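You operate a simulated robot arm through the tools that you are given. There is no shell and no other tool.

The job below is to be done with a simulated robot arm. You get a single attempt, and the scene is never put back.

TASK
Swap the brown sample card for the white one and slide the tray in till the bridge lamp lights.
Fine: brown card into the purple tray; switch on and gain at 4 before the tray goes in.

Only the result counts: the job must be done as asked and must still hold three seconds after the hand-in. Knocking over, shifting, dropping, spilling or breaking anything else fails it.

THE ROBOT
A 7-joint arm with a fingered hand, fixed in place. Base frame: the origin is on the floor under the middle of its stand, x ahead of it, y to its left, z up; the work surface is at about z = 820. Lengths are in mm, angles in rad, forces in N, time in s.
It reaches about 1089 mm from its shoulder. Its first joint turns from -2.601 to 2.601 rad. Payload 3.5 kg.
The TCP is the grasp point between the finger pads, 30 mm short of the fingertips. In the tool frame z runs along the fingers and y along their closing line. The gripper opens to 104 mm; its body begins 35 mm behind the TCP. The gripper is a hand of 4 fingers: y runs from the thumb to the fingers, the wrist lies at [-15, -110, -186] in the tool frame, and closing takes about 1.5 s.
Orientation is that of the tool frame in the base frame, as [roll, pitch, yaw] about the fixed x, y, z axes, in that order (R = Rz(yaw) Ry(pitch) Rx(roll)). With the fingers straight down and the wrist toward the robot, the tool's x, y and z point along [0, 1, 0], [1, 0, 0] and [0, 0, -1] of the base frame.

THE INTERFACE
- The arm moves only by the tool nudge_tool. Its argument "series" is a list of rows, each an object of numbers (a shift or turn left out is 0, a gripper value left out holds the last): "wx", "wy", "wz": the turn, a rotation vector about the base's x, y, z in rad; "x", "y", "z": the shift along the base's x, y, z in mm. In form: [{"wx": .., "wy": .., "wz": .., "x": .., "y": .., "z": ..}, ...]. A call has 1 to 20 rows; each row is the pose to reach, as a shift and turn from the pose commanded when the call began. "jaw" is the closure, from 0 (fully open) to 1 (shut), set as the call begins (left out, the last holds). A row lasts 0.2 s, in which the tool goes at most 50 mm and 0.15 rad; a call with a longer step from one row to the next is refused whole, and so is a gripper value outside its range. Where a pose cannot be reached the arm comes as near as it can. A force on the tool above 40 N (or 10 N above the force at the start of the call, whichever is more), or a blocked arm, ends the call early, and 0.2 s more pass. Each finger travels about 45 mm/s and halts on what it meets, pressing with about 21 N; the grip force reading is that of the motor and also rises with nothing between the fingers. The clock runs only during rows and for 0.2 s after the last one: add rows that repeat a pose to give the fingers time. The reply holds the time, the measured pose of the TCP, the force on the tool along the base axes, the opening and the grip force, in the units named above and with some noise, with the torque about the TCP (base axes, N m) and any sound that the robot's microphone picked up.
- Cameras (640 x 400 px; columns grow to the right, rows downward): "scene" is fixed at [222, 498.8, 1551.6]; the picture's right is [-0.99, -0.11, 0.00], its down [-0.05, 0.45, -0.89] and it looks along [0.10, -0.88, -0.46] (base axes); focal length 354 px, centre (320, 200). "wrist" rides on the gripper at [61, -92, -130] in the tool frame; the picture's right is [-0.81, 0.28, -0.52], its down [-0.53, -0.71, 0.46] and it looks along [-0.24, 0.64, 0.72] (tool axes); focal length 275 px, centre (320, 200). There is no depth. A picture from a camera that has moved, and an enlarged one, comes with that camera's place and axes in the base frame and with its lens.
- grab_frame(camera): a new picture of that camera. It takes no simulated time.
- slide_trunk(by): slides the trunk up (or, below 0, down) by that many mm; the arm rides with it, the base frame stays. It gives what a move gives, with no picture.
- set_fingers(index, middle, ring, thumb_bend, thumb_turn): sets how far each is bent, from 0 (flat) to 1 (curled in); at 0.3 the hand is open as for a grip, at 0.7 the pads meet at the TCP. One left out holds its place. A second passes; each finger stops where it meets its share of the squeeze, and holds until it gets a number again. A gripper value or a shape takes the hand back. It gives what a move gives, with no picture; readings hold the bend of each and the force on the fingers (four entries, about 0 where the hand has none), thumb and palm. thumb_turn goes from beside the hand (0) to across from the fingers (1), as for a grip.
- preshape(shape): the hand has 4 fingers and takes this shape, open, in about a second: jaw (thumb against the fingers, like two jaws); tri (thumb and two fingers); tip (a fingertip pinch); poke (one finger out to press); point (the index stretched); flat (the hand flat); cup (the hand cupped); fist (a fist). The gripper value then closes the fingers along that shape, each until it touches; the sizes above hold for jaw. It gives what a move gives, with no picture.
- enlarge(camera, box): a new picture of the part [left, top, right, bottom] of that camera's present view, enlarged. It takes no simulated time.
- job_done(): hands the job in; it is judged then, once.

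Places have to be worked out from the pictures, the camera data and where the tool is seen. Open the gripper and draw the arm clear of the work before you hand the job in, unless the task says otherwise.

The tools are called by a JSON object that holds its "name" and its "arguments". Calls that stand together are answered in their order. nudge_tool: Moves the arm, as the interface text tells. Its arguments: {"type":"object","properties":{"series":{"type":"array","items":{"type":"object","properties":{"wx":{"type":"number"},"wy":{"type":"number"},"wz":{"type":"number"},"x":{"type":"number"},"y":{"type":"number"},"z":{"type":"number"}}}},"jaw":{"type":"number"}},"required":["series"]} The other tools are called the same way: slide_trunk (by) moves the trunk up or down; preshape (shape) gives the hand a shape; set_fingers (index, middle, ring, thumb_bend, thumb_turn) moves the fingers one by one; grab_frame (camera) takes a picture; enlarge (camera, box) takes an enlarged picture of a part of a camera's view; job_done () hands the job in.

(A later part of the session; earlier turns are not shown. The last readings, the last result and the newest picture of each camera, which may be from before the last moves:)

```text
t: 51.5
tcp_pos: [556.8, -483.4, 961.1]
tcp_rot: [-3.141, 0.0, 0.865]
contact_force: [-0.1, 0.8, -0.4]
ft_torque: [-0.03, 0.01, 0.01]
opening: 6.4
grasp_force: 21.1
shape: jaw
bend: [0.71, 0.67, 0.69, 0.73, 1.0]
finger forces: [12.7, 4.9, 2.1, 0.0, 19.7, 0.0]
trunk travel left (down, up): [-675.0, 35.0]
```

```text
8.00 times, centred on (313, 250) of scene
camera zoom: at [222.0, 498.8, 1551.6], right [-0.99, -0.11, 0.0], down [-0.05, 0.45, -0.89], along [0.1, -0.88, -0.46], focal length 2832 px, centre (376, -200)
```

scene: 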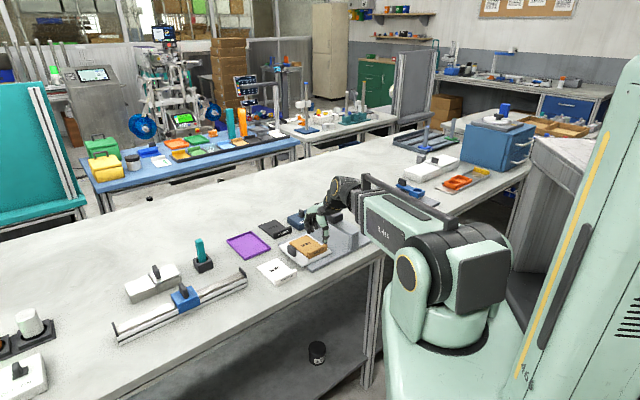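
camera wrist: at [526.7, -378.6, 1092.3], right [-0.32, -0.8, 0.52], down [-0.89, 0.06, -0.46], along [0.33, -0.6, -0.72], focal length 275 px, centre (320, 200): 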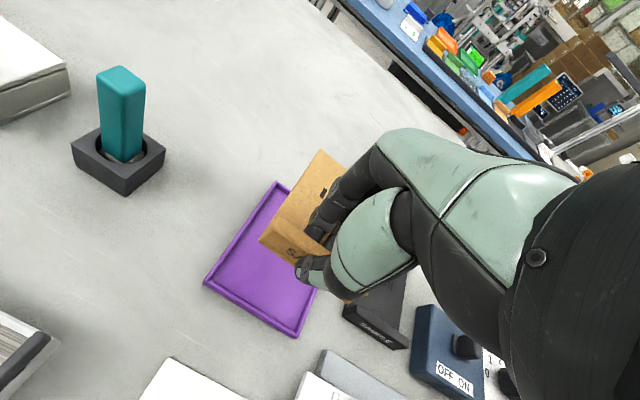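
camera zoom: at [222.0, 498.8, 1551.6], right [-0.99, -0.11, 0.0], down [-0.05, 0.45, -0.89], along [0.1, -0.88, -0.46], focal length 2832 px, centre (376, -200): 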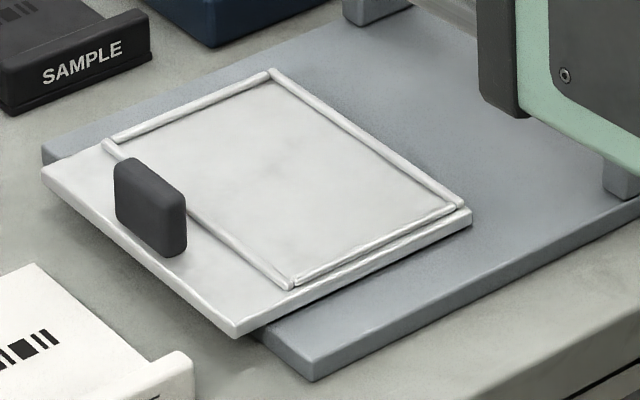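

The tray base didn't move, and the brown card hangs level and aligned over the purple tray, with its centre within about 3 mm of the tray's. I'll correct by about 1.5 mm along -S and lower to just above the tray floor.

{"name": "nudge_tool", "arguments": {"series": [{"x": -1, "y": -1, "z": -25}, {"x": -1, "y": -1, "z": -50}, {"x": -1, "y": -1, "z": -70}, {"x": -1, "y": -1, "z": -85}, {"x": -1, "y": -1, "z": -85}]}}

{"name": "grab_frame", "arguments": {"camera": "wrist"}}

{"name": "enlarge", "arguments": {"camera": "scene", "box": [215, 215, 285, 265]}}

```text
t: 52.8
tcp_pos: [552.8, -484.8, 876.2]
tcp_rot: [3.141, 0.001, 0.866]
contact_force: [0.0, 0.6, -1.0]
ft_torque: [-0.02, 0.0, -0.01]
opening: 6.4
grasp_force: 21.2
shape: jaw
bend: [0.71, 0.67, 0.69, 0.73, 1.0]
finger forces: [12.6, 4.7, 2.2, 0.0, 19.6, 0.0]
trunk travel left (down, up): [-675.0, 35.0]
```

```text
taken
camera wrist: at [523.6, -379.4, 1007.2], right [-0.32, -0.8, 0.52], down [-0.89, 0.06, -0.46], along [0.33, -0.6, -0.72], focal length 275 px, centre (320, 200)
```

wrist: 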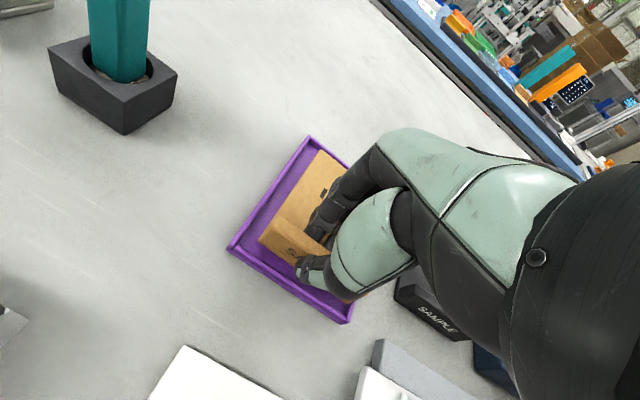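

```text
8.00 times, centred on (250, 240) of scene
camera zoom: at [222.0, 498.8, 1551.6], right [-0.99, -0.11, 0.0], down [-0.05, 0.45, -0.89], along [0.1, -0.88, -0.46], focal length 2832 px, centre (880, -120)
```

zoom: 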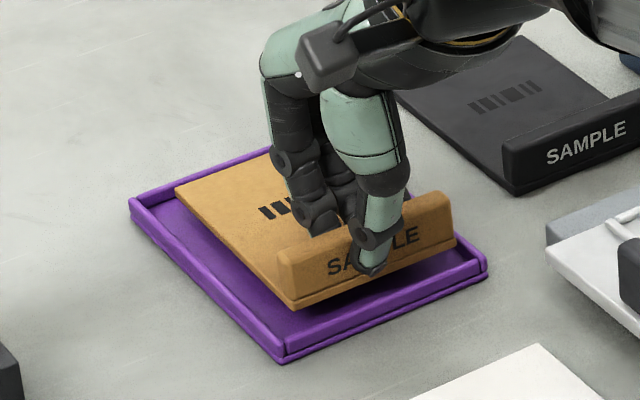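

The card sits inside the tray outline with margins on all sides. I'll shift 2 mm farther in N and lower until it's almost on the tray floor, watching the force.

{"name": "nudge_tool", "arguments": {"series": [{"x": 1.4, "y": -1.4, "z": -4}, {"x": 1.4, "y": -1.4, "z": -7}, {"x": 1.4, "y": -1.4, "z": -9}, {"x": 1.4, "y": -1.4, "z": -11}, {"x": 1.4, "y": -1.4, "z": -12}]}}

{"name": "enlarge", "arguments": {"camera": "scene", "box": [215, 215, 285, 265]}}

```text
t: 54.0
tcp_pos: [553.5, -486.8, 865.4]
tcp_rot: [-3.141, 0.0, 0.865]
contact_force: [-0.3, -0.4, -0.3]
ft_torque: [0.01, 0.0, 0.0]
opening: 6.6
grasp_force: 21.0
shape: jaw
bend: [0.71, 0.67, 0.7, 0.73, 1.0]
finger forces: [12.8, 4.8, 2.1, 0.1, 19.9, 0.0]
trunk travel left (down, up): [-675.0, 35.0]
```

```text
8.00 times, centred on (250, 240) of scene
camera zoom: at [222.0, 498.8, 1551.6], right [-0.99, -0.11, 0.0], down [-0.05, 0.45, -0.89], along [0.1, -0.88, -0.46], focal length 2832 px, centre (880, -120)
```

zoom: 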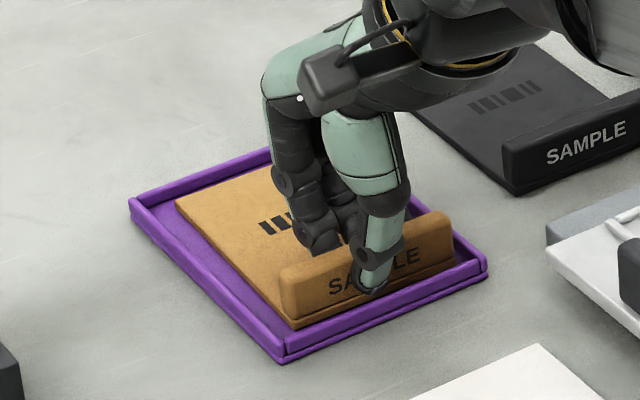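

There's still no contact. I'll ease down a few more millimetres while watching the vertical force.

{"name": "nudge_tool", "arguments": {"series": [{"z": -1}, {"z": -2}, {"z": -3}, {"z": -3}]}}

```text
t: 55.0
tcp_pos: [555.0, -487.2, 862.5]
tcp_rot: [3.14, 0.001, 0.864]
contact_force: [2.4, -0.7, 12.3]
ft_torque: [-0.05, -0.07, 0.03]
opening: 6.6
grasp_force: 21.0
shape: jaw
bend: [0.71, 0.71, 0.7, 0.73, 1.0]
finger forces: [14.5, 6.5, 2.7, 0.0, 22.3, 0.0]
trunk travel left (down, up): [-675.0, 35.0]
```

The card is seated on the tray floor with about 12 N of contact. I'll ease up 1 mm, open, and rise straight up.

{"name": "nudge_tool", "arguments": {"series": [{"z": 1}]}}

{"name": "nudge_tool", "arguments": {"series": [{"z": 0}, {"z": 0}, {"z": 0}, {"z": 0}, {"z": 0}, {"z": 10}, {"z": 30}, {"z": 60}, {"z": 100}, {"z": 100}], "jaw": 0.4}}

{"name": "enlarge", "arguments": {"camera": "scene", "box": [215, 215, 285, 265]}}

{"name": "grab_frame", "arguments": {"camera": "wrist"}}

```text
t: 55.4
tcp_pos: [553.5, -486.9, 863.5]
tcp_rot: [3.141, 0.0, 0.865]
contact_force: [2.3, -3.0, 7.3]
ft_torque: [-0.08, -0.08, 0.03]
opening: 7.1
grasp_force: 20.7
shape: jaw
bend: [0.71, 0.67, 0.7, 0.73, 1.0]
finger forces: [14.4, 6.6, 2.8, 0.0, 21.6, 0.1]
trunk travel left (down, up): [-675.0, 35.0]
```

```text
t: 57.5
tcp_pos: [555.3, -489.2, 964.2]
tcp_rot: [-3.141, 0.001, 0.864]
contact_force: [0.6, -0.2, 0.1]
ft_torque: [-0.02, 0.02, 0.01]
opening: 62.4
grasp_force: 0.1
shape: jaw
bend: [0.29, 0.41, 0.37, 0.65, 1.0]
finger forces: [0.0, 0.0, 0.0, 0.1, 0.0, 0.1]
trunk travel left (down, up): [-675.0, 35.0]
```

```text
8.00 times, centred on (250, 240) of scene
camera zoom: at [222.0, 498.8, 1551.6], right [-0.99, -0.11, 0.0], down [-0.05, 0.45, -0.89], along [0.1, -0.88, -0.46], focal length 2832 px, centre (880, -120)
```

zoom: 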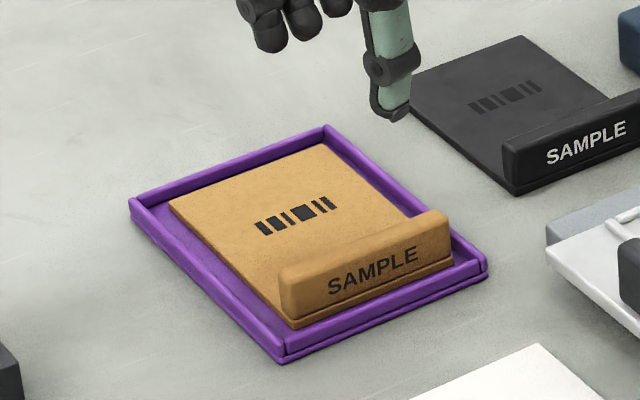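

```text
taken
camera wrist: at [525.9, -382.9, 1094.8], right [-0.32, -0.8, 0.52], down [-0.89, 0.06, -0.46], along [0.33, -0.6, -0.72], focal length 275 px, centre (320, 200)
```

wrist: 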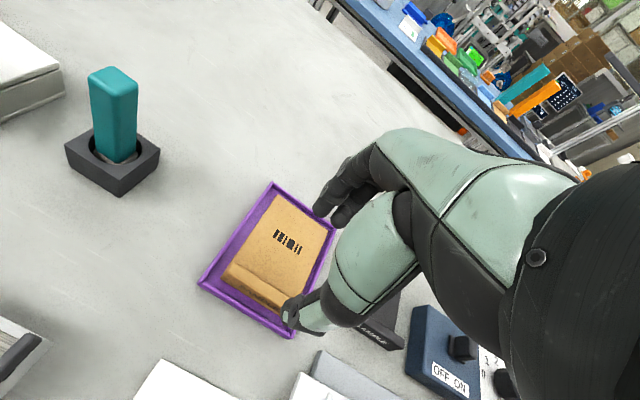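

The brown card is flat inside the purple tray and nothing else moved. Next is the white card. I'll use the tri shape so the ring finger doesn't twist the lip, and move above the white lip at S≈48, N≈546.

{"name": "preshape", "arguments": {"shape": "tri"}}

{"name": "nudge_tool", "arguments": {"series": [{"wz": -0.02, "x": -30, "y": 30}, {"wz": -0.04, "x": -60, "y": 60}, {"wz": -0.06, "x": -90, "y": 90}, {"wz": -0.08, "x": -112, "y": 113}, {"wz": -0.08, "x": -133, "y": 137}, {"wz": -0.08, "x": -133, "y": 137}, {"wz": -0.08, "x": -133, "y": 137}], "jaw": 0.4}}

{"name": "grab_frame", "arguments": {"camera": "wrist"}}

{"name": "enlarge", "arguments": {"camera": "scene", "box": [250, 190, 340, 290]}}

```text
t: 58.5
tcp_pos: [556.2, -488.8, 963.3]
tcp_rot: [-3.141, 0.0, 0.864]
contact_force: [0.8, 0.2, -0.1]
ft_torque: [-0.01, 0.0, -0.02]
opening: 103.9
grasp_force: 0.1
shape: tri
bend: [0.3, 0.3, 0.99, 0.3, 0.98]
finger forces: [0.1, 0.1, 0.0, 0.0, 0.1, 0.0]
trunk travel left (down, up): [-675.0, 35.0]
```

```text
t: 60.0
tcp_pos: [424.3, -354.9, 962.1]
tcp_rot: [-3.141, 0.0, 0.786]
contact_force: [0.2, 0.3, -0.2]
ft_torque: [-0.01, -0.02, -0.04]
opening: 62.7
grasp_force: 0.1
shape: tri
bend: [0.74, 0.4, 0.99, 0.64, 1.0]
finger forces: [0.0, 0.0, 0.0, 0.0, 0.0, 0.1]
out of reach, approached as far as the arm can: row 5, 6, 7
trunk travel left (down, up): [-675.0, 35.0]
```

```text
taken
camera wrist: at [403.7, -246.8, 1092.7], right [-0.38, -0.77, 0.52], down [-0.88, 0.13, -0.45], along [0.28, -0.63, -0.73], focal length 275 px, centre (320, 200)
```

wrist: 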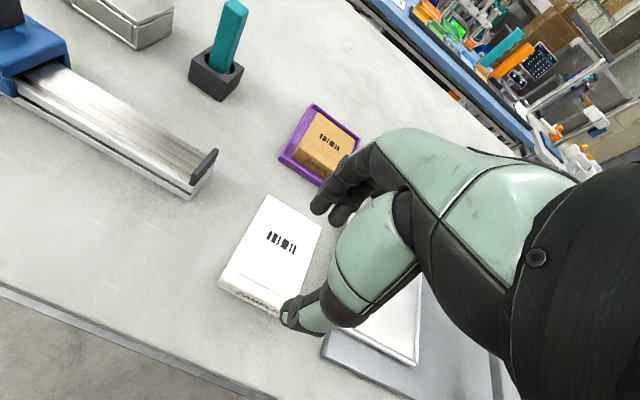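

```text
4.00 times, centred on (295, 240) of scene
camera zoom: at [222.0, 498.8, 1551.6], right [-0.99, -0.11, 0.0], down [-0.05, 0.45, -0.89], along [0.1, -0.88, -0.46], focal length 1416 px, centre (420, 40)
```

zoom: 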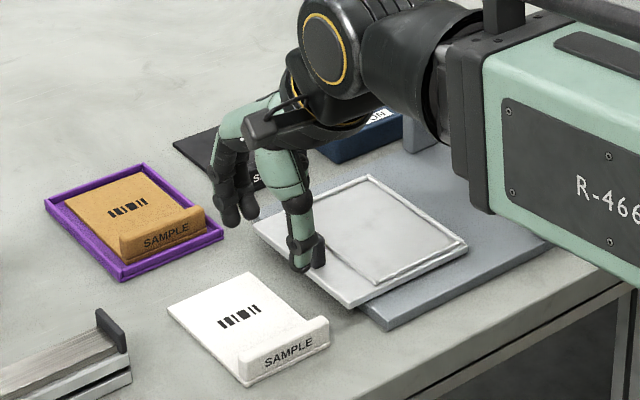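

The arm hit a near-reach limit about 5 mm short in N, and the index finger's bend reads oddly at 0.74. I'll look closely at the hand before continuing.

{"name": "enlarge", "arguments": {"camera": "scene", "box": [295, 205, 340, 265]}}

{"name": "enlarge", "arguments": {"camera": "wrist", "box": [200, 120, 440, 360]}}

{"name": "grab_frame", "arguments": {"camera": "scene"}}

```text
6.67 times, centred on (318, 235) of scene
camera zoom: at [222.0, 498.8, 1551.6], right [-0.99, -0.11, 0.0], down [-0.05, 0.45, -0.89], along [0.1, -0.88, -0.46], focal length 2360 px, centre (337, -33)
```

zoom: 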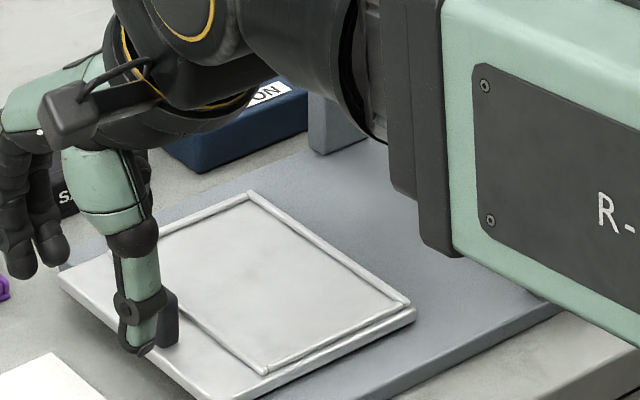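

```text
1.67 times, centred on (320, 240) of wrist
camera zoom: at [403.7, -246.8, 1092.7], right [-0.38, -0.77, 0.52], down [-0.88, 0.13, -0.45], along [0.28, -0.63, -0.73], focal length 459 px, centre (320, 133)
```

zoom: 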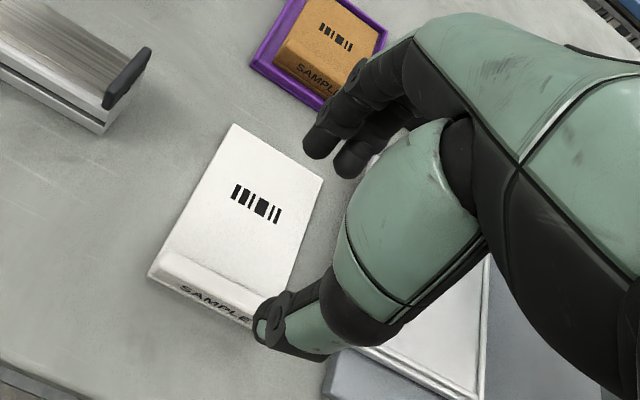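

```text
taken
```

scene: 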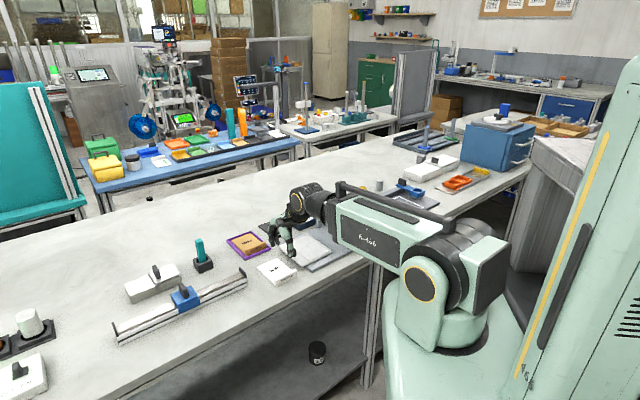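

Both open fingers look correct and symmetric. I'll lower to z≈900 and try again for the lip position, since a lower hand should ease the fold limit.

{"name": "nudge_tool", "arguments": {"series": [{"x": 0, "y": 0, "z": -25}, {"x": 0, "y": 0, "z": -50}, {"x": -1.5, "y": 1.5, "z": -62}, {"x": -3, "y": 3, "z": -62}, {"x": -3, "y": 3, "z": -62}]}}

{"name": "enlarge", "arguments": {"camera": "scene", "box": [255, 225, 330, 290]}}

{"name": "grab_frame", "arguments": {"camera": "wrist"}}

```text
t: 61.2
tcp_pos: [424.3, -352.1, 899.1]
tcp_rot: [-3.141, -0.001, 0.786]
contact_force: [-0.7, -0.2, -0.2]
ft_torque: [-0.01, 0.0, -0.02]
opening: 62.7
grasp_force: 0.0
shape: tri
bend: [0.74, 0.4, 0.99, 0.64, 1.0]
finger forces: [0.1, 0.0, 0.1, 0.1, 0.0, 0.0]
trunk travel left (down, up): [-675.0, 35.0]
```

```text
6.15 times, centred on (292, 258) of scene
camera zoom: at [222.0, 498.8, 1551.6], right [-0.99, -0.11, 0.0], down [-0.05, 0.45, -0.89], along [0.1, -0.88, -0.46], focal length 2179 px, centre (489, -154)
```

zoom: 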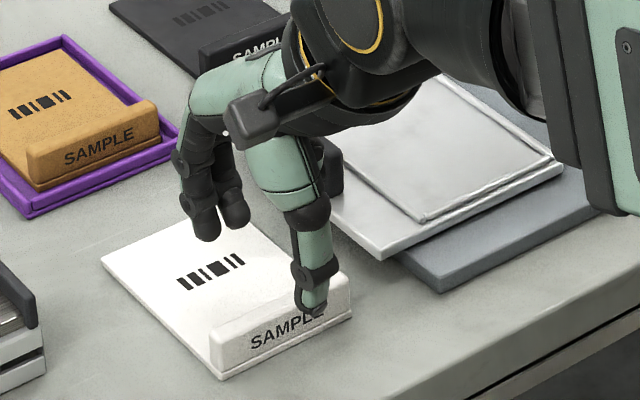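

```text
taken
camera wrist: at [402.2, -243.1, 1029.8], right [-0.38, -0.77, 0.52], down [-0.88, 0.13, -0.46], along [0.28, -0.63, -0.72], focal length 275 px, centre (320, 200)
```

wrist: 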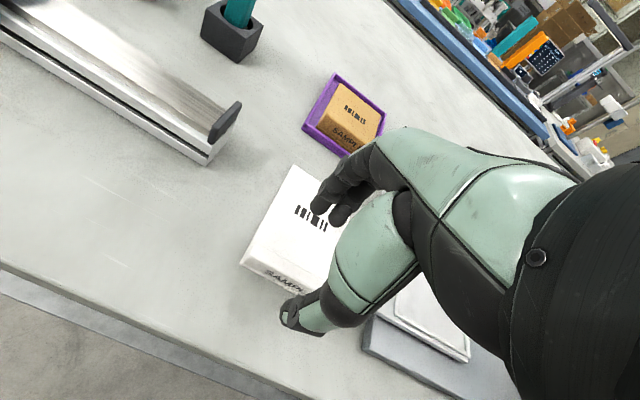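

The lip lies about 4–6 mm toward -S from the TCP with N nearly right. I'll correct and descend to the grip height of z≈860.

{"name": "nudge_tool", "arguments": {"series": [{"x": -3.5, "y": -2, "z": -12}, {"x": -3.5, "y": -2, "z": -25}, {"x": -3.5, "y": -2, "z": -34}, {"x": -3.5, "y": -2, "z": -39}, {"x": -3.5, "y": -2, "z": -39}]}}

{"name": "enlarge", "arguments": {"camera": "scene", "box": [265, 245, 320, 290]}}

{"name": "enlarge", "arguments": {"camera": "wrist", "box": [200, 140, 420, 360]}}

```text
t: 62.5
tcp_pos: [418.9, -353.0, 859.6]
tcp_rot: [3.141, 0.0, 0.786]
contact_force: [0.3, -0.4, -0.1]
ft_torque: [-0.02, -0.01, 0.0]
opening: 62.7
grasp_force: 0.0
shape: tri
bend: [0.74, 0.4, 0.99, 0.64, 1.0]
finger forces: [0.0, 0.0, 0.1, 0.0, 0.1, 0.1]
trunk travel left (down, up): [-675.0, 35.0]
```

```text
8.89 times, centred on (292, 268) of scene
camera zoom: at [222.0, 498.8, 1551.6], right [-0.99, -0.11, 0.0], down [-0.05, 0.45, -0.89], along [0.1, -0.88, -0.46], focal length 3147 px, centre (564, -400)
```

zoom: 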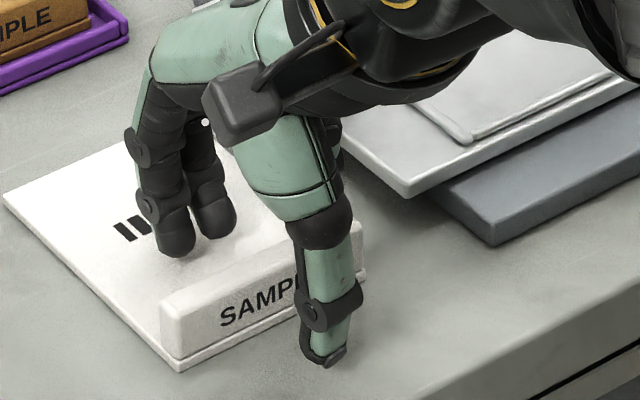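

```text
1.82 times, centred on (310, 250) of wrist
camera zoom: at [398.4, -245.2, 990.5], right [-0.38, -0.77, 0.52], down [-0.88, 0.13, -0.46], along [0.28, -0.63, -0.72], focal length 500 px, centre (338, 109)
```

zoom: 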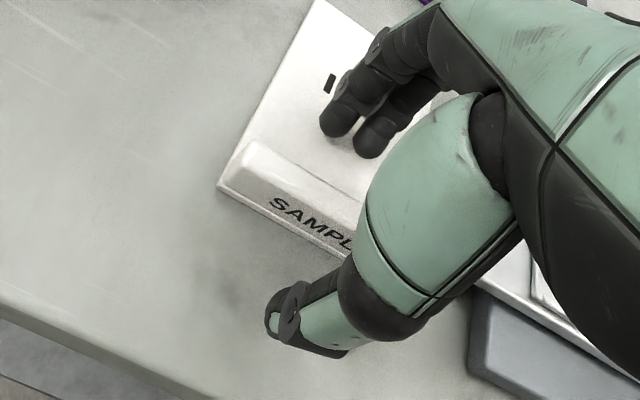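

The fingers straddle the white lip with clearance on both sides. I'll close on it.

{"name": "nudge_tool", "arguments": {"series": [{"z": 0}, {"z": 0}, {"z": 0}, {"z": 0}, {"z": 0}, {"z": 0}, {"z": 0}], "jaw": 1.0}}

{"name": "enlarge", "arguments": {"camera": "scene", "box": [265, 245, 320, 290]}}

{"name": "enlarge", "arguments": {"camera": "wrist", "box": [200, 140, 420, 360]}}

```text
t: 64.0
tcp_pos: [419.0, -353.2, 859.7]
tcp_rot: [-3.141, -0.002, 0.786]
contact_force: [-0.3, 0.6, 1.4]
ft_torque: [-0.02, -0.06, 0.01]
opening: 7.1
grasp_force: 20.9
shape: tri
bend: [0.72, 0.66, 1.0, 0.73, 1.0]
finger forces: [9.5, 9.3, 0.1, 0.1, 18.6, 0.1]
trunk travel left (down, up): [-675.0, 35.0]
```

```text
8.89 times, centred on (292, 268) of scene
camera zoom: at [222.0, 498.8, 1551.6], right [-0.99, -0.11, 0.0], down [-0.05, 0.45, -0.89], along [0.1, -0.88, -0.46], focal length 3147 px, centre (564, -400)
```

zoom: 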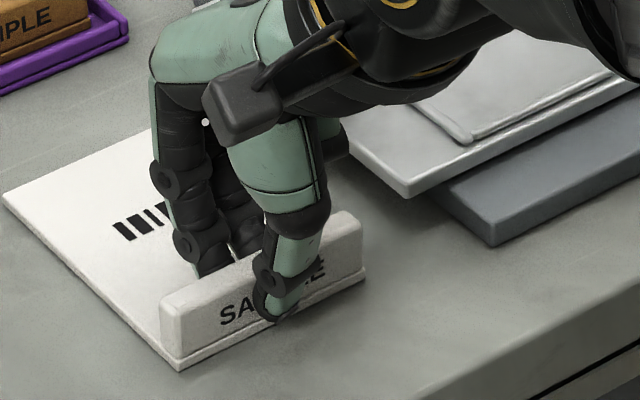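

```text
1.82 times, centred on (310, 250) of wrist
camera zoom: at [398.3, -245.1, 990.5], right [-0.38, -0.77, 0.52], down [-0.88, 0.13, -0.46], along [0.28, -0.63, -0.72], focal length 500 px, centre (338, 109)
```

zoom: 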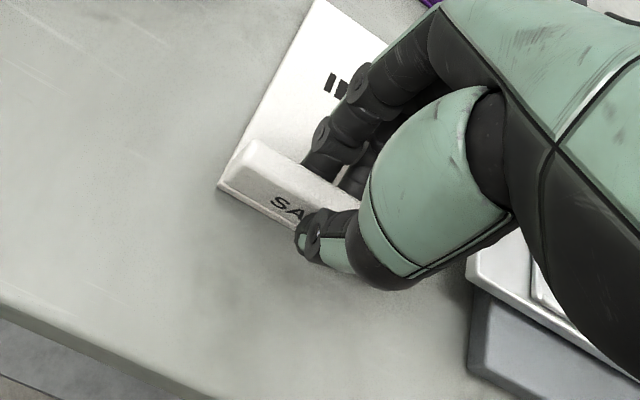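

The grip is balanced, and the white card didn't move or twist. I'll lift it 60 mm and check its attitude.

{"name": "nudge_tool", "arguments": {"series": [{"z": 4}, {"z": 8}, {"z": 16}, {"z": 30}, {"z": 50}, {"z": 70}, {"z": 70}]}}

{"name": "enlarge", "arguments": {"camera": "scene", "box": [250, 220, 345, 290]}}

{"name": "grab_frame", "arguments": {"camera": "wrist"}}

```text
t: 65.7
tcp_pos: [419.0, -353.7, 930.5]
tcp_rot: [-3.139, 0.0, 0.786]
contact_force: [0.0, 0.8, -0.4]
ft_torque: [-0.01, 0.0, 0.0]
opening: 7.0
grasp_force: 21.2
shape: tri
bend: [0.72, 0.66, 1.0, 0.73, 1.0]
finger forces: [9.7, 9.5, 0.0, 0.0, 19.1, 0.0]
trunk travel left (down, up): [-675.0, 35.0]
```

```text
5.71 times, centred on (298, 255) of scene
camera zoom: at [222.0, 498.8, 1551.6], right [-0.99, -0.11, 0.0], down [-0.05, 0.45, -0.89], along [0.1, -0.88, -0.46], focal length 2023 px, centre (449, -114)
```

zoom: 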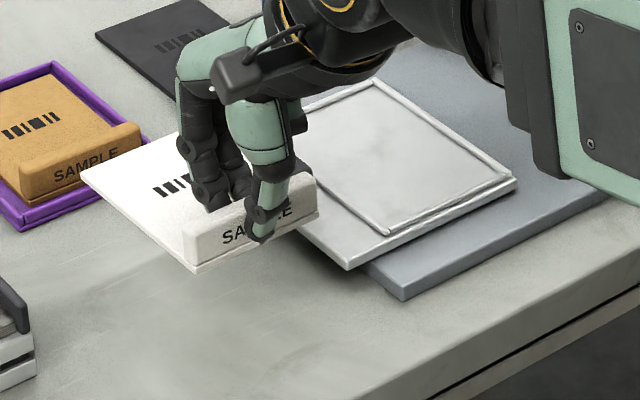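

```text
taken
camera wrist: at [397.6, -246.5, 1061.6], right [-0.38, -0.77, 0.52], down [-0.88, 0.13, -0.45], along [0.28, -0.63, -0.73], focal length 275 px, centre (320, 200)
```

wrist: 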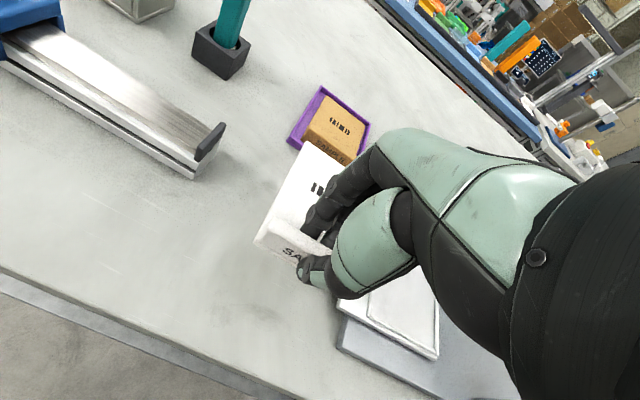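

The white card is held level. I estimate the recess centre at S≈-101, N≈623. I'll raise to about z=960, carry the card over the recess, and check alignment.

{"name": "nudge_tool", "arguments": {"series": [{"z": 15}, {"z": 30}, {"x": -17, "y": -24, "z": 30}, {"x": -38, "y": -54, "z": 30}, {"x": -59, "y": -84, "z": 30}, {"x": -76, "y": -108, "z": 30}, {"x": -84.7, "y": -119.6, "z": 30}, {"x": -84.7, "y": -119.6, "z": 30}]}}

{"name": "nudge_tool", "arguments": {"series": [{"z": -15}, {"z": -30}, {"z": -45}, {"z": -50}, {"z": -50}]}}

{"name": "enlarge", "arguments": {"camera": "scene", "box": [278, 215, 348, 275]}}

{"name": "enlarge", "arguments": {"camera": "wrist", "box": [160, 120, 400, 360]}}

```text
t: 67.5
tcp_pos: [335.2, -473.2, 961.2]
tcp_rot: [-3.142, 0.0, 0.788]
contact_force: [0.1, -0.6, -0.8]
ft_torque: [0.04, -0.01, 0.01]
opening: 7.0
grasp_force: 20.7
shape: tri
bend: [0.72, 0.66, 1.0, 0.73, 1.0]
finger forces: [9.5, 9.5, 0.0, 0.1, 19.1, 0.1]
out of reach, approached as far as the arm can: row 1, 2
trunk travel left (down, up): [-675.0, 35.0]
```

```text
t: 68.7
tcp_pos: [335.2, -473.5, 909.1]
tcp_rot: [-3.141, 0.0, 0.786]
contact_force: [-0.1, 0.3, -1.0]
ft_torque: [0.0, 0.02, 0.0]
opening: 7.0
grasp_force: 20.6
shape: tri
bend: [0.72, 0.66, 1.0, 0.73, 1.0]
finger forces: [9.6, 9.6, 0.0, 0.1, 19.1, 0.0]
trunk travel left (down, up): [-675.0, 35.0]
```

```text
6.67 times, centred on (313, 245) of scene
camera zoom: at [222.0, 498.8, 1551.6], right [-0.99, -0.11, 0.0], down [-0.05, 0.45, -0.89], along [0.1, -0.88, -0.46], focal length 2360 px, centre (367, -100)
```

zoom: 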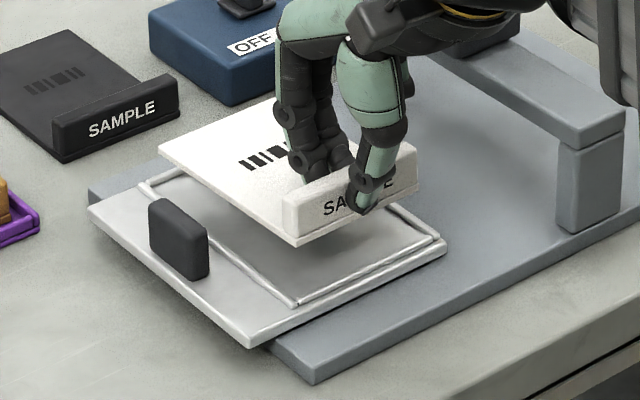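

```text
1.67 times, centred on (280, 240) of wrist
camera zoom: at [312.9, -365.1, 1040.9], right [-0.38, -0.77, 0.52], down [-0.88, 0.13, -0.46], along [0.28, -0.63, -0.72], focal length 459 px, centre (387, 133)
```

zoom: 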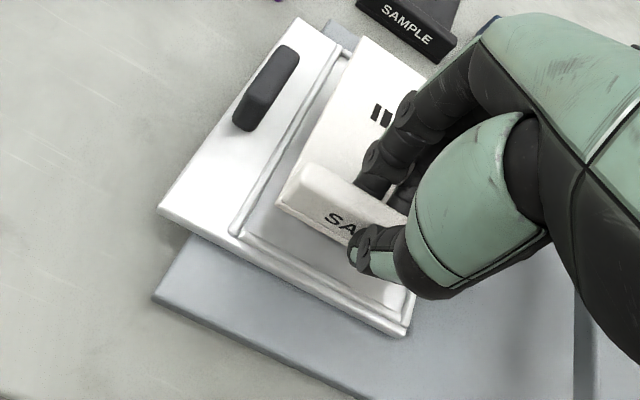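

Before lowering, I'll compare the card edges with the recess rods at high zoom to check yaw and offset.

{"name": "enlarge", "arguments": {"camera": "scene", "box": [286, 228, 334, 262]}}

{"name": "enlarge", "arguments": {"camera": "wrist", "box": [230, 120, 330, 250]}}

```text
11.76 times, centred on (310, 245) of scene
camera zoom: at [222.0, 498.8, 1551.6], right [-0.99, -0.11, 0.0], down [-0.05, 0.45, -0.89], along [0.1, -0.88, -0.46], focal length 4165 px, centre (438, -329)
```

zoom: 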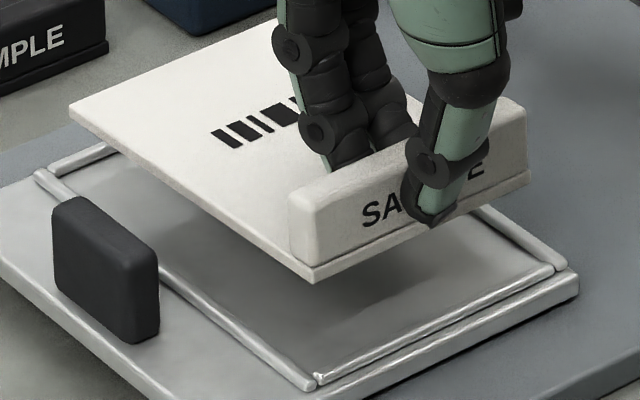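

```text
3.08 times, centred on (280, 185) of wrist
camera zoom: at [312.9, -365.1, 1040.9], right [-0.38, -0.77, 0.52], down [-0.88, 0.13, -0.46], along [0.28, -0.63, -0.72], focal length 847 px, centre (443, 246)
```

zoom: 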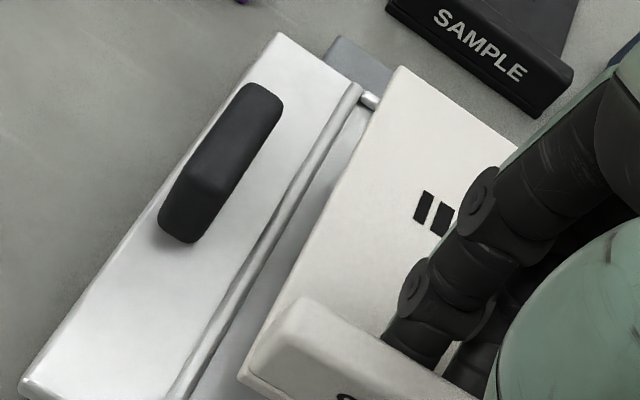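

The card's far edge droops about 6–7 mm, and the card is yawed about 2° relative to the recess. I'll tilt and turn the hand to correct both, shift slightly toward the robot, and lower 12 mm before rechecking.

{"name": "nudge_tool", "arguments": {"series": [{"wx": -0.014, "wy": -0.014, "wz": -0.012, "x": -0.6, "y": 0.6, "z": 0}, {"wx": -0.028, "wy": -0.028, "wz": -0.024, "x": -1.2, "y": 1.2, "z": 0}, {"wx": -0.042, "wy": -0.042, "wz": -0.035, "x": -1.8, "y": 1.8, "z": 0}, {"wx": -0.042, "wy": -0.042, "wz": -0.035, "x": -1.8, "y": 1.8, "z": -6}, {"wx": -0.042, "wy": -0.042, "wz": -0.035, "x": -1.8, "y": 1.8, "z": -12}, {"wx": -0.042, "wy": -0.042, "wz": -0.035, "x": -1.8, "y": 1.8, "z": -12}]}}

{"name": "enlarge", "arguments": {"camera": "scene", "box": [286, 228, 334, 262]}}

{"name": "enlarge", "arguments": {"camera": "wrist", "box": [230, 120, 330, 250]}}

```text
t: 70.0
tcp_pos: [332.4, -470.8, 898.9]
tcp_rot: [3.081, -0.002, 0.749]
contact_force: [-0.5, 0.3, 0.2]
ft_torque: [0.01, 0.01, 0.0]
opening: 7.1
grasp_force: 20.9
shape: tri
bend: [0.72, 0.66, 1.0, 0.73, 1.0]
finger forces: [9.6, 9.6, 0.1, 0.0, 19.1, 0.1]
trunk travel left (down, up): [-675.0, 35.0]
```

```text
11.76 times, centred on (310, 245) of scene
camera zoom: at [222.0, 498.8, 1551.6], right [-0.99, -0.11, 0.0], down [-0.05, 0.45, -0.89], along [0.1, -0.88, -0.46], focal length 4165 px, centre (438, -329)
```

zoom: 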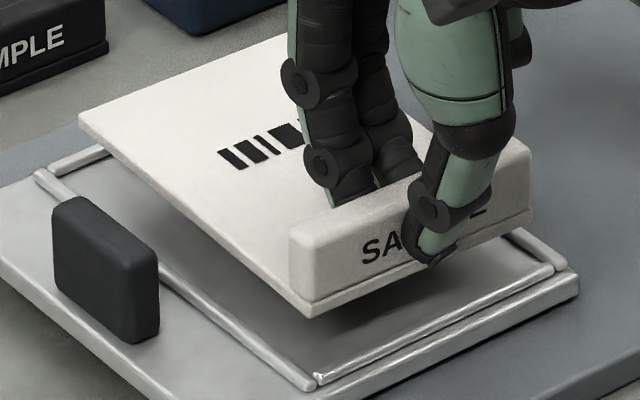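

```text
3.08 times, centred on (280, 185) of wrist
camera zoom: at [309.9, -357.1, 1023.3], right [-0.43, -0.73, 0.53], down [-0.86, 0.14, -0.5], along [0.29, -0.67, -0.69], focal length 847 px, centre (443, 246)
```

zoom: 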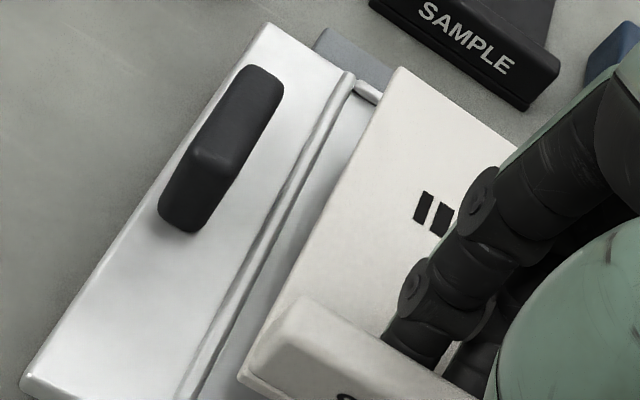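

The droop is corrected, but my edge-slope check shows the extra yaw wasn't needed. The card is now about 1.7° clockwise of the recess. I'll rotate back 0.03 rad and lower another 13 mm.

{"name": "nudge_tool", "arguments": {"series": [{"wz": 0.01}, {"wz": 0.02}, {"wz": 0.03}, {"wz": 0.03, "z": -5}, {"wz": 0.03, "z": -10}, {"wz": 0.03, "z": -13}, {"wz": 0.03, "z": -13}]}}

{"name": "enlarge", "arguments": {"camera": "scene", "box": [286, 228, 334, 262]}}

{"name": "enlarge", "arguments": {"camera": "wrist", "box": [230, 120, 330, 250]}}

```text
t: 71.7
tcp_pos: [332.1, -471.4, 884.8]
tcp_rot: [3.082, 0.0, 0.779]
contact_force: [0.1, -0.7, -0.4]
ft_torque: [0.03, 0.07, 0.03]
opening: 6.9
grasp_force: 21.2
shape: tri
bend: [0.72, 0.66, 1.0, 0.73, 1.0]
finger forces: [9.6, 9.5, 0.0, 0.0, 19.1, 0.0]
trunk travel left (down, up): [-675.0, 35.0]
```

```text
11.76 times, centred on (310, 245) of scene
camera zoom: at [222.0, 498.8, 1551.6], right [-0.99, -0.11, 0.0], down [-0.05, 0.45, -0.89], along [0.1, -0.88, -0.46], focal length 4165 px, centre (438, -329)
```

zoom: 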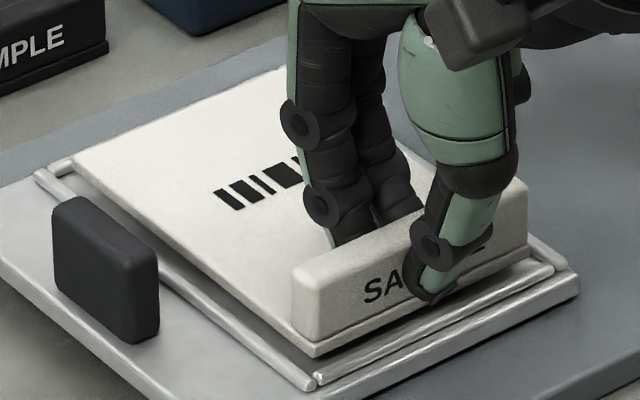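

```text
3.08 times, centred on (280, 185) of wrist
camera zoom: at [306.4, -357.6, 1010.3], right [-0.4, -0.74, 0.53], down [-0.86, 0.11, -0.5], along [0.31, -0.66, -0.69], focal length 847 px, centre (443, 246)
```

zoom: 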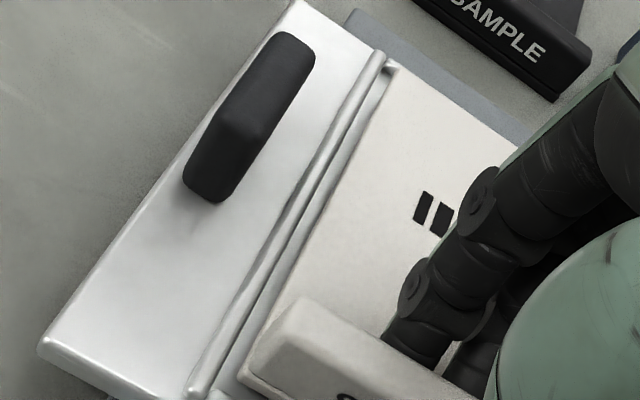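

Predicted touchdown corners match where the brown card sat to within about 2 mm. I'll lower in 1 mm steps until contact.

{"name": "nudge_tool", "arguments": {"series": [{"z": -1}, {"z": -2}, {"z": -3}, {"z": -4}]}}

{"name": "enlarge", "arguments": {"camera": "scene", "box": [286, 228, 334, 262]}}

```text
t: 72.7
tcp_pos: [333.2, -471.4, 881.6]
tcp_rot: [3.083, -0.002, 0.781]
contact_force: [-0.5, -0.1, -1.1]
ft_torque: [-0.01, 0.01, 0.02]
opening: 7.0
grasp_force: 21.1
shape: tri
bend: [0.72, 0.66, 1.0, 0.73, 1.0]
finger forces: [9.5, 9.5, 0.1, 0.0, 19.0, 0.1]
trunk travel left (down, up): [-675.0, 35.0]
```

```text
11.76 times, centred on (310, 245) of scene
camera zoom: at [222.0, 498.8, 1551.6], right [-0.99, -0.11, 0.0], down [-0.05, 0.45, -0.89], along [0.1, -0.88, -0.46], focal length 4165 px, centre (438, -329)
```

zoom: 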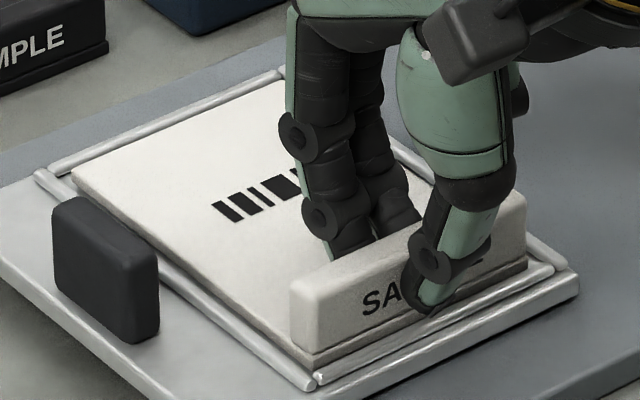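

The card sits neatly inside the rods and is almost down. I'll take two more 1 mm steps.

{"name": "nudge_tool", "arguments": {"series": [{"z": -1}, {"z": -2}, {"z": -2}]}}

```text
t: 73.5
tcp_pos: [333.4, -470.3, 879.4]
tcp_rot: [3.081, -0.001, 0.779]
contact_force: [2.0, -0.4, 13.8]
ft_torque: [-0.02, -0.08, -0.01]
opening: 7.6
grasp_force: 21.5
shape: tri
bend: [0.72, 0.66, 1.0, 0.73, 1.0]
finger forces: [11.6, 11.7, 0.0, 0.1, 22.3, 0.0]
trunk travel left (down, up): [-675.0, 35.0]
```

The card is seated with about 14 N of contact. I'll ease up 1 mm, open, and rise clear.

{"name": "nudge_tool", "arguments": {"series": [{"z": 1}]}}

{"name": "nudge_tool", "arguments": {"series": [{"z": 0}, {"z": 0}, {"z": 0}, {"z": 0}, {"z": 0}, {"z": 10}, {"z": 30}, {"z": 60}, {"z": 90}, {"z": 90}], "jaw": 0.4}}

{"name": "enlarge", "arguments": {"camera": "scene", "box": [280, 222, 344, 266]}}

{"name": "grab_frame", "arguments": {"camera": "wrist"}}

```text
t: 73.8
tcp_pos: [331.8, -470.8, 880.4]
tcp_rot: [3.081, -0.002, 0.78]
contact_force: [0.2, 1.2, 9.9]
ft_torque: [0.02, 0.04, -0.02]
opening: 7.3
grasp_force: 20.9
shape: tri
bend: [0.72, 0.66, 1.0, 0.73, 1.0]
finger forces: [10.9, 11.0, 0.0, 0.0, 22.3, 0.0]
trunk travel left (down, up): [-675.0, 35.0]
```

```text
t: 76.0
tcp_pos: [333.5, -471.6, 970.4]
tcp_rot: [3.081, -0.002, 0.781]
contact_force: [-0.5, 0.0, -1.2]
ft_torque: [-0.01, 0.0, -0.01]
opening: 62.4
grasp_force: 0.1
shape: tri
bend: [0.74, 0.41, 0.99, 0.65, 1.0]
finger forces: [0.0, 0.0, 0.0, 0.0, 0.1, 0.0]
trunk travel left (down, up): [-675.0, 35.0]
```

```text
9.09 times, centred on (312, 244) of scene
camera zoom: at [222.0, 498.8, 1551.6], right [-0.99, -0.11, 0.0], down [-0.05, 0.45, -0.89], along [0.1, -0.88, -0.46], focal length 3219 px, centre (393, -200)
```

zoom: 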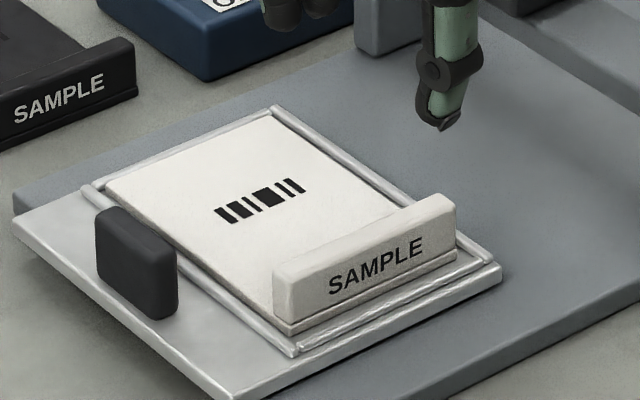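

```text
taken
camera wrist: at [306.3, -357.8, 1095.7], right [-0.4, -0.74, 0.53], down [-0.86, 0.11, -0.5], along [0.31, -0.66, -0.69], focal length 275 px, centre (320, 200)
```

wrist: 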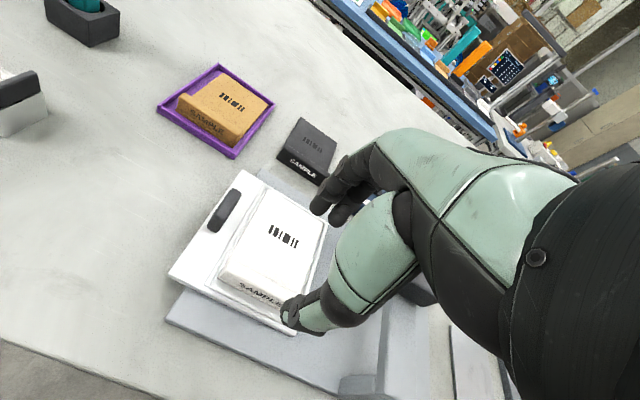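

The white card looks seated between the rods. I'll check that it's flush at close zoom before sliding the tray.

{"name": "enlarge", "arguments": {"camera": "wrist", "box": [160, 160, 340, 340]}}

{"name": "enlarge", "arguments": {"camera": "scene", "box": [290, 228, 332, 258]}}

{"name": "enlarge", "arguments": {"camera": "scene", "box": [280, 196, 352, 246]}}

```text
2.22 times, centred on (250, 250) of wrist
camera zoom: at [306.3, -357.8, 1095.7], right [-0.4, -0.74, 0.53], down [-0.86, 0.11, -0.5], along [0.31, -0.66, -0.69], focal length 612 px, centre (476, 89)
```

zoom: 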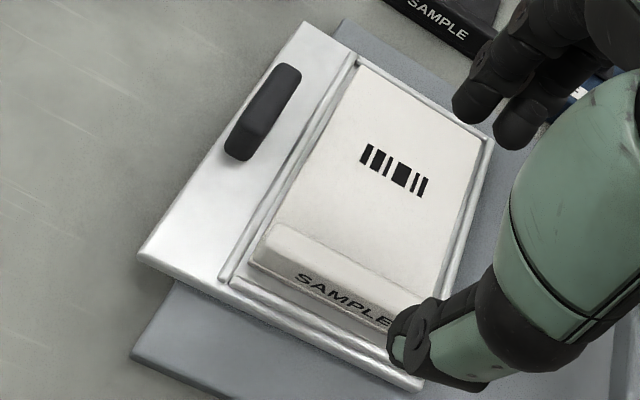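

```text
13.33 times, centred on (311, 243) of scene
camera zoom: at [222.0, 498.8, 1551.6], right [-0.99, -0.11, 0.0], down [-0.05, 0.45, -0.89], along [0.1, -0.88, -0.46], focal length 4721 px, centre (440, -373)
```

zoom: 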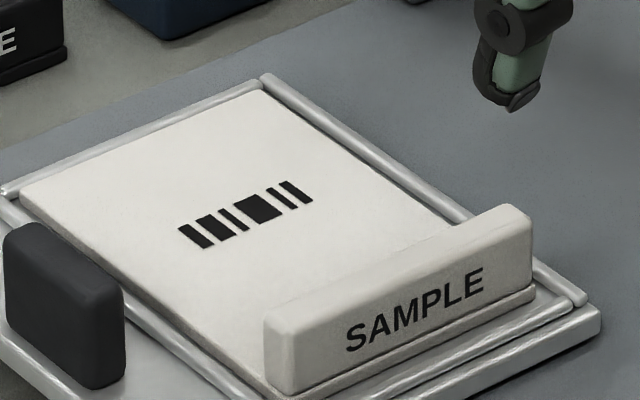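

```text
8.00 times, centred on (316, 221) of scene
camera zoom: at [222.0, 498.8, 1551.6], right [-0.99, -0.11, 0.0], down [-0.05, 0.45, -0.89], along [0.1, -0.88, -0.46], focal length 2832 px, centre (352, 32)
```

zoom: 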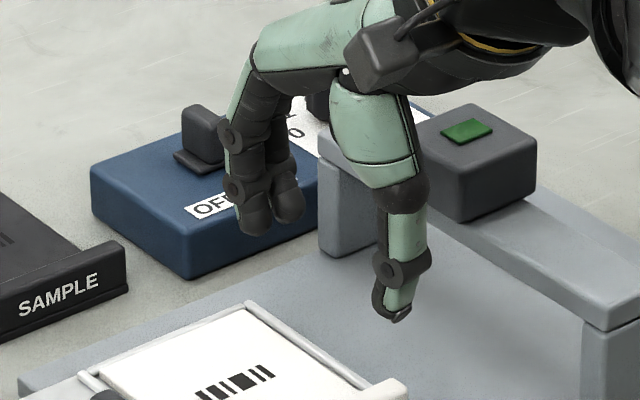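

The white card sits flush inside the rods, and the lamp is still dark. The tray knob is at S≈-32, N≈622, with its top at about z=869. I'll switch to a closed jaw, level the hand, and move to the +S side of the knob.

{"name": "preshape", "arguments": {"shape": "jaw"}}

{"name": "nudge_tool", "arguments": {"series": [{"wx": 0.02, "wy": 0.02, "wz": 0.003, "x": 0, "y": 0, "z": 15}, {"wx": 0.042, "wy": 0.042, "wz": 0.005, "x": 30, "y": 15, "z": 15}, {"wx": 0.042, "wy": 0.042, "wz": 0.005, "x": 62, "y": 30, "z": 15}, {"wx": 0.042, "wy": 0.042, "wz": 0.005, "x": 93, "y": 45, "z": 15}, {"wx": 0.042, "wy": 0.042, "wz": 0.005, "x": 121, "y": 59, "z": 15}, {"wx": 0.042, "wy": 0.042, "wz": 0.005, "x": 121, "y": 59, "z": -20}, {"wx": 0.042, "wy": 0.042, "wz": 0.005, "x": 121, "y": 59, "z": -50}, {"wx": 0.042, "wy": 0.042, "wz": 0.005, "x": 121, "y": 59, "z": -50}], "jaw": 1.0}}

{"name": "enlarge", "arguments": {"camera": "scene", "box": [260, 205, 340, 265]}}

{"name": "grab_frame", "arguments": {"camera": "wrist"}}

```text
t: 77.0
tcp_pos: [331.9, -471.5, 970.2]
tcp_rot: [3.084, -0.003, 0.78]
contact_force: [0.5, 0.4, 1.7]
ft_torque: [-0.03, -0.03, -0.01]
opening: 104.1
grasp_force: 0.1
shape: jaw
bend: [0.3, 0.3, 0.3, 0.3, 0.98]
finger forces: [0.0, 0.0, 0.0, 0.1, 0.0, 0.1]
trunk travel left (down, up): [-675.0, 35.0]
```

```text
t: 78.8
tcp_pos: [453.9, -413.3, 918.9]
tcp_rot: [-3.141, -0.003, 0.787]
contact_force: [-0.6, 0.2, -0.2]
ft_torque: [0.03, 0.0, 0.01]
opening: 0.2
grasp_force: 20.9
shape: jaw
bend: [0.7, 0.7, 0.7, 0.47, 1.0]
finger forces: [0.0, 0.0, 0.0, 0.0, 0.0, 0.1]
trunk travel left (down, up): [-675.0, 35.0]
```

```text
6.67 times, centred on (300, 235) of scene
camera zoom: at [222.0, 498.8, 1551.6], right [-0.99, -0.11, 0.0], down [-0.05, 0.45, -0.89], along [0.1, -0.88, -0.46], focal length 2360 px, centre (453, -33)
```

zoom: 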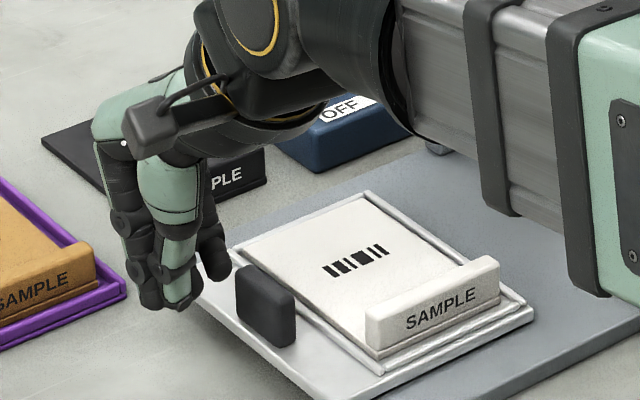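

```text
taken
camera wrist: at [432.7, -304.9, 1050.7], right [-0.38, -0.77, 0.52], down [-0.88, 0.13, -0.46], along [0.28, -0.63, -0.72], focal length 275 px, centre (320, 200)
```

wrist: 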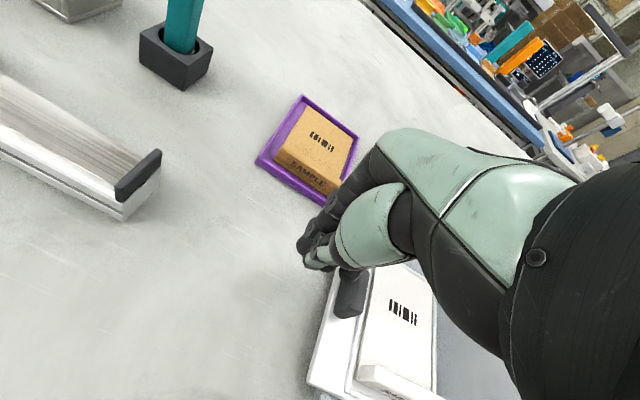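

The hand is on the +S side of the knob with about 17 mm of gap. I'll lower to z≈882 so the fingertips overlap the knob's height, then approach along -S.

{"name": "nudge_tool", "arguments": {"series": [{"z": -15}, {"z": -30}, {"z": -37}, {"x": -3.5, "y": -3.5, "z": -37}, {"x": -7, "y": -7, "z": -37}, {"x": -10.5, "y": -10.5, "z": -37}, {"x": -14, "y": -14, "z": -37}, {"x": -14, "y": -14, "z": -37}]}}

{"name": "enlarge", "arguments": {"camera": "scene", "box": [260, 205, 340, 265]}}

{"name": "enlarge", "arguments": {"camera": "wrist", "box": [260, 160, 460, 400]}}

```text
t: 80.5
tcp_pos: [440.2, -424.8, 883.9]
tcp_rot: [3.14, -0.002, 0.787]
contact_force: [-0.3, 0.2, 0.6]
ft_torque: [0.0, 0.01, 0.01]
opening: 0.0
grasp_force: 21.2
shape: jaw
bend: [0.7, 0.7, 0.7, 0.47, 1.0]
finger forces: [0.0, 0.0, 0.2, 0.0, 0.1, 0.0]
trunk travel left (down, up): [-675.0, 35.0]
```

```text
6.67 times, centred on (300, 235) of scene
camera zoom: at [222.0, 498.8, 1551.6], right [-0.99, -0.11, 0.0], down [-0.05, 0.45, -0.89], along [0.1, -0.88, -0.46], focal length 2360 px, centre (453, -33)
```

zoom: 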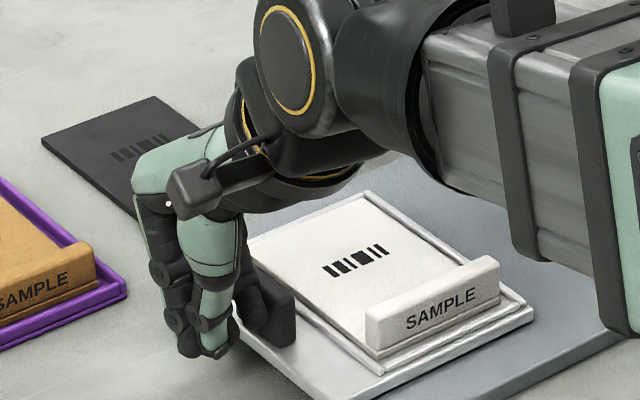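

```text
1.67 times, centred on (360, 280) of wrist
camera zoom: at [419.2, -318.1, 1014.0], right [-0.38, -0.77, 0.52], down [-0.88, 0.13, -0.46], along [0.28, -0.63, -0.72], focal length 459 px, centre (253, 67)
```

zoom: 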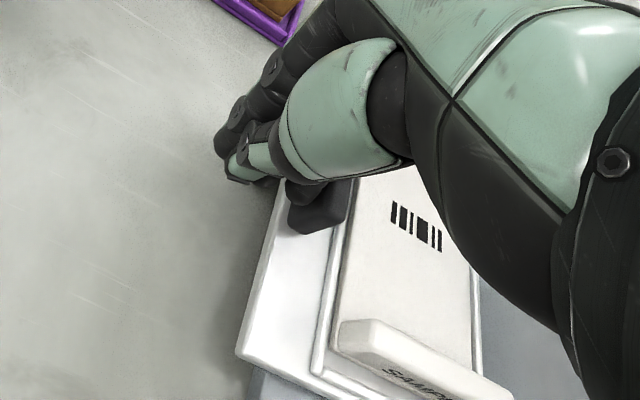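

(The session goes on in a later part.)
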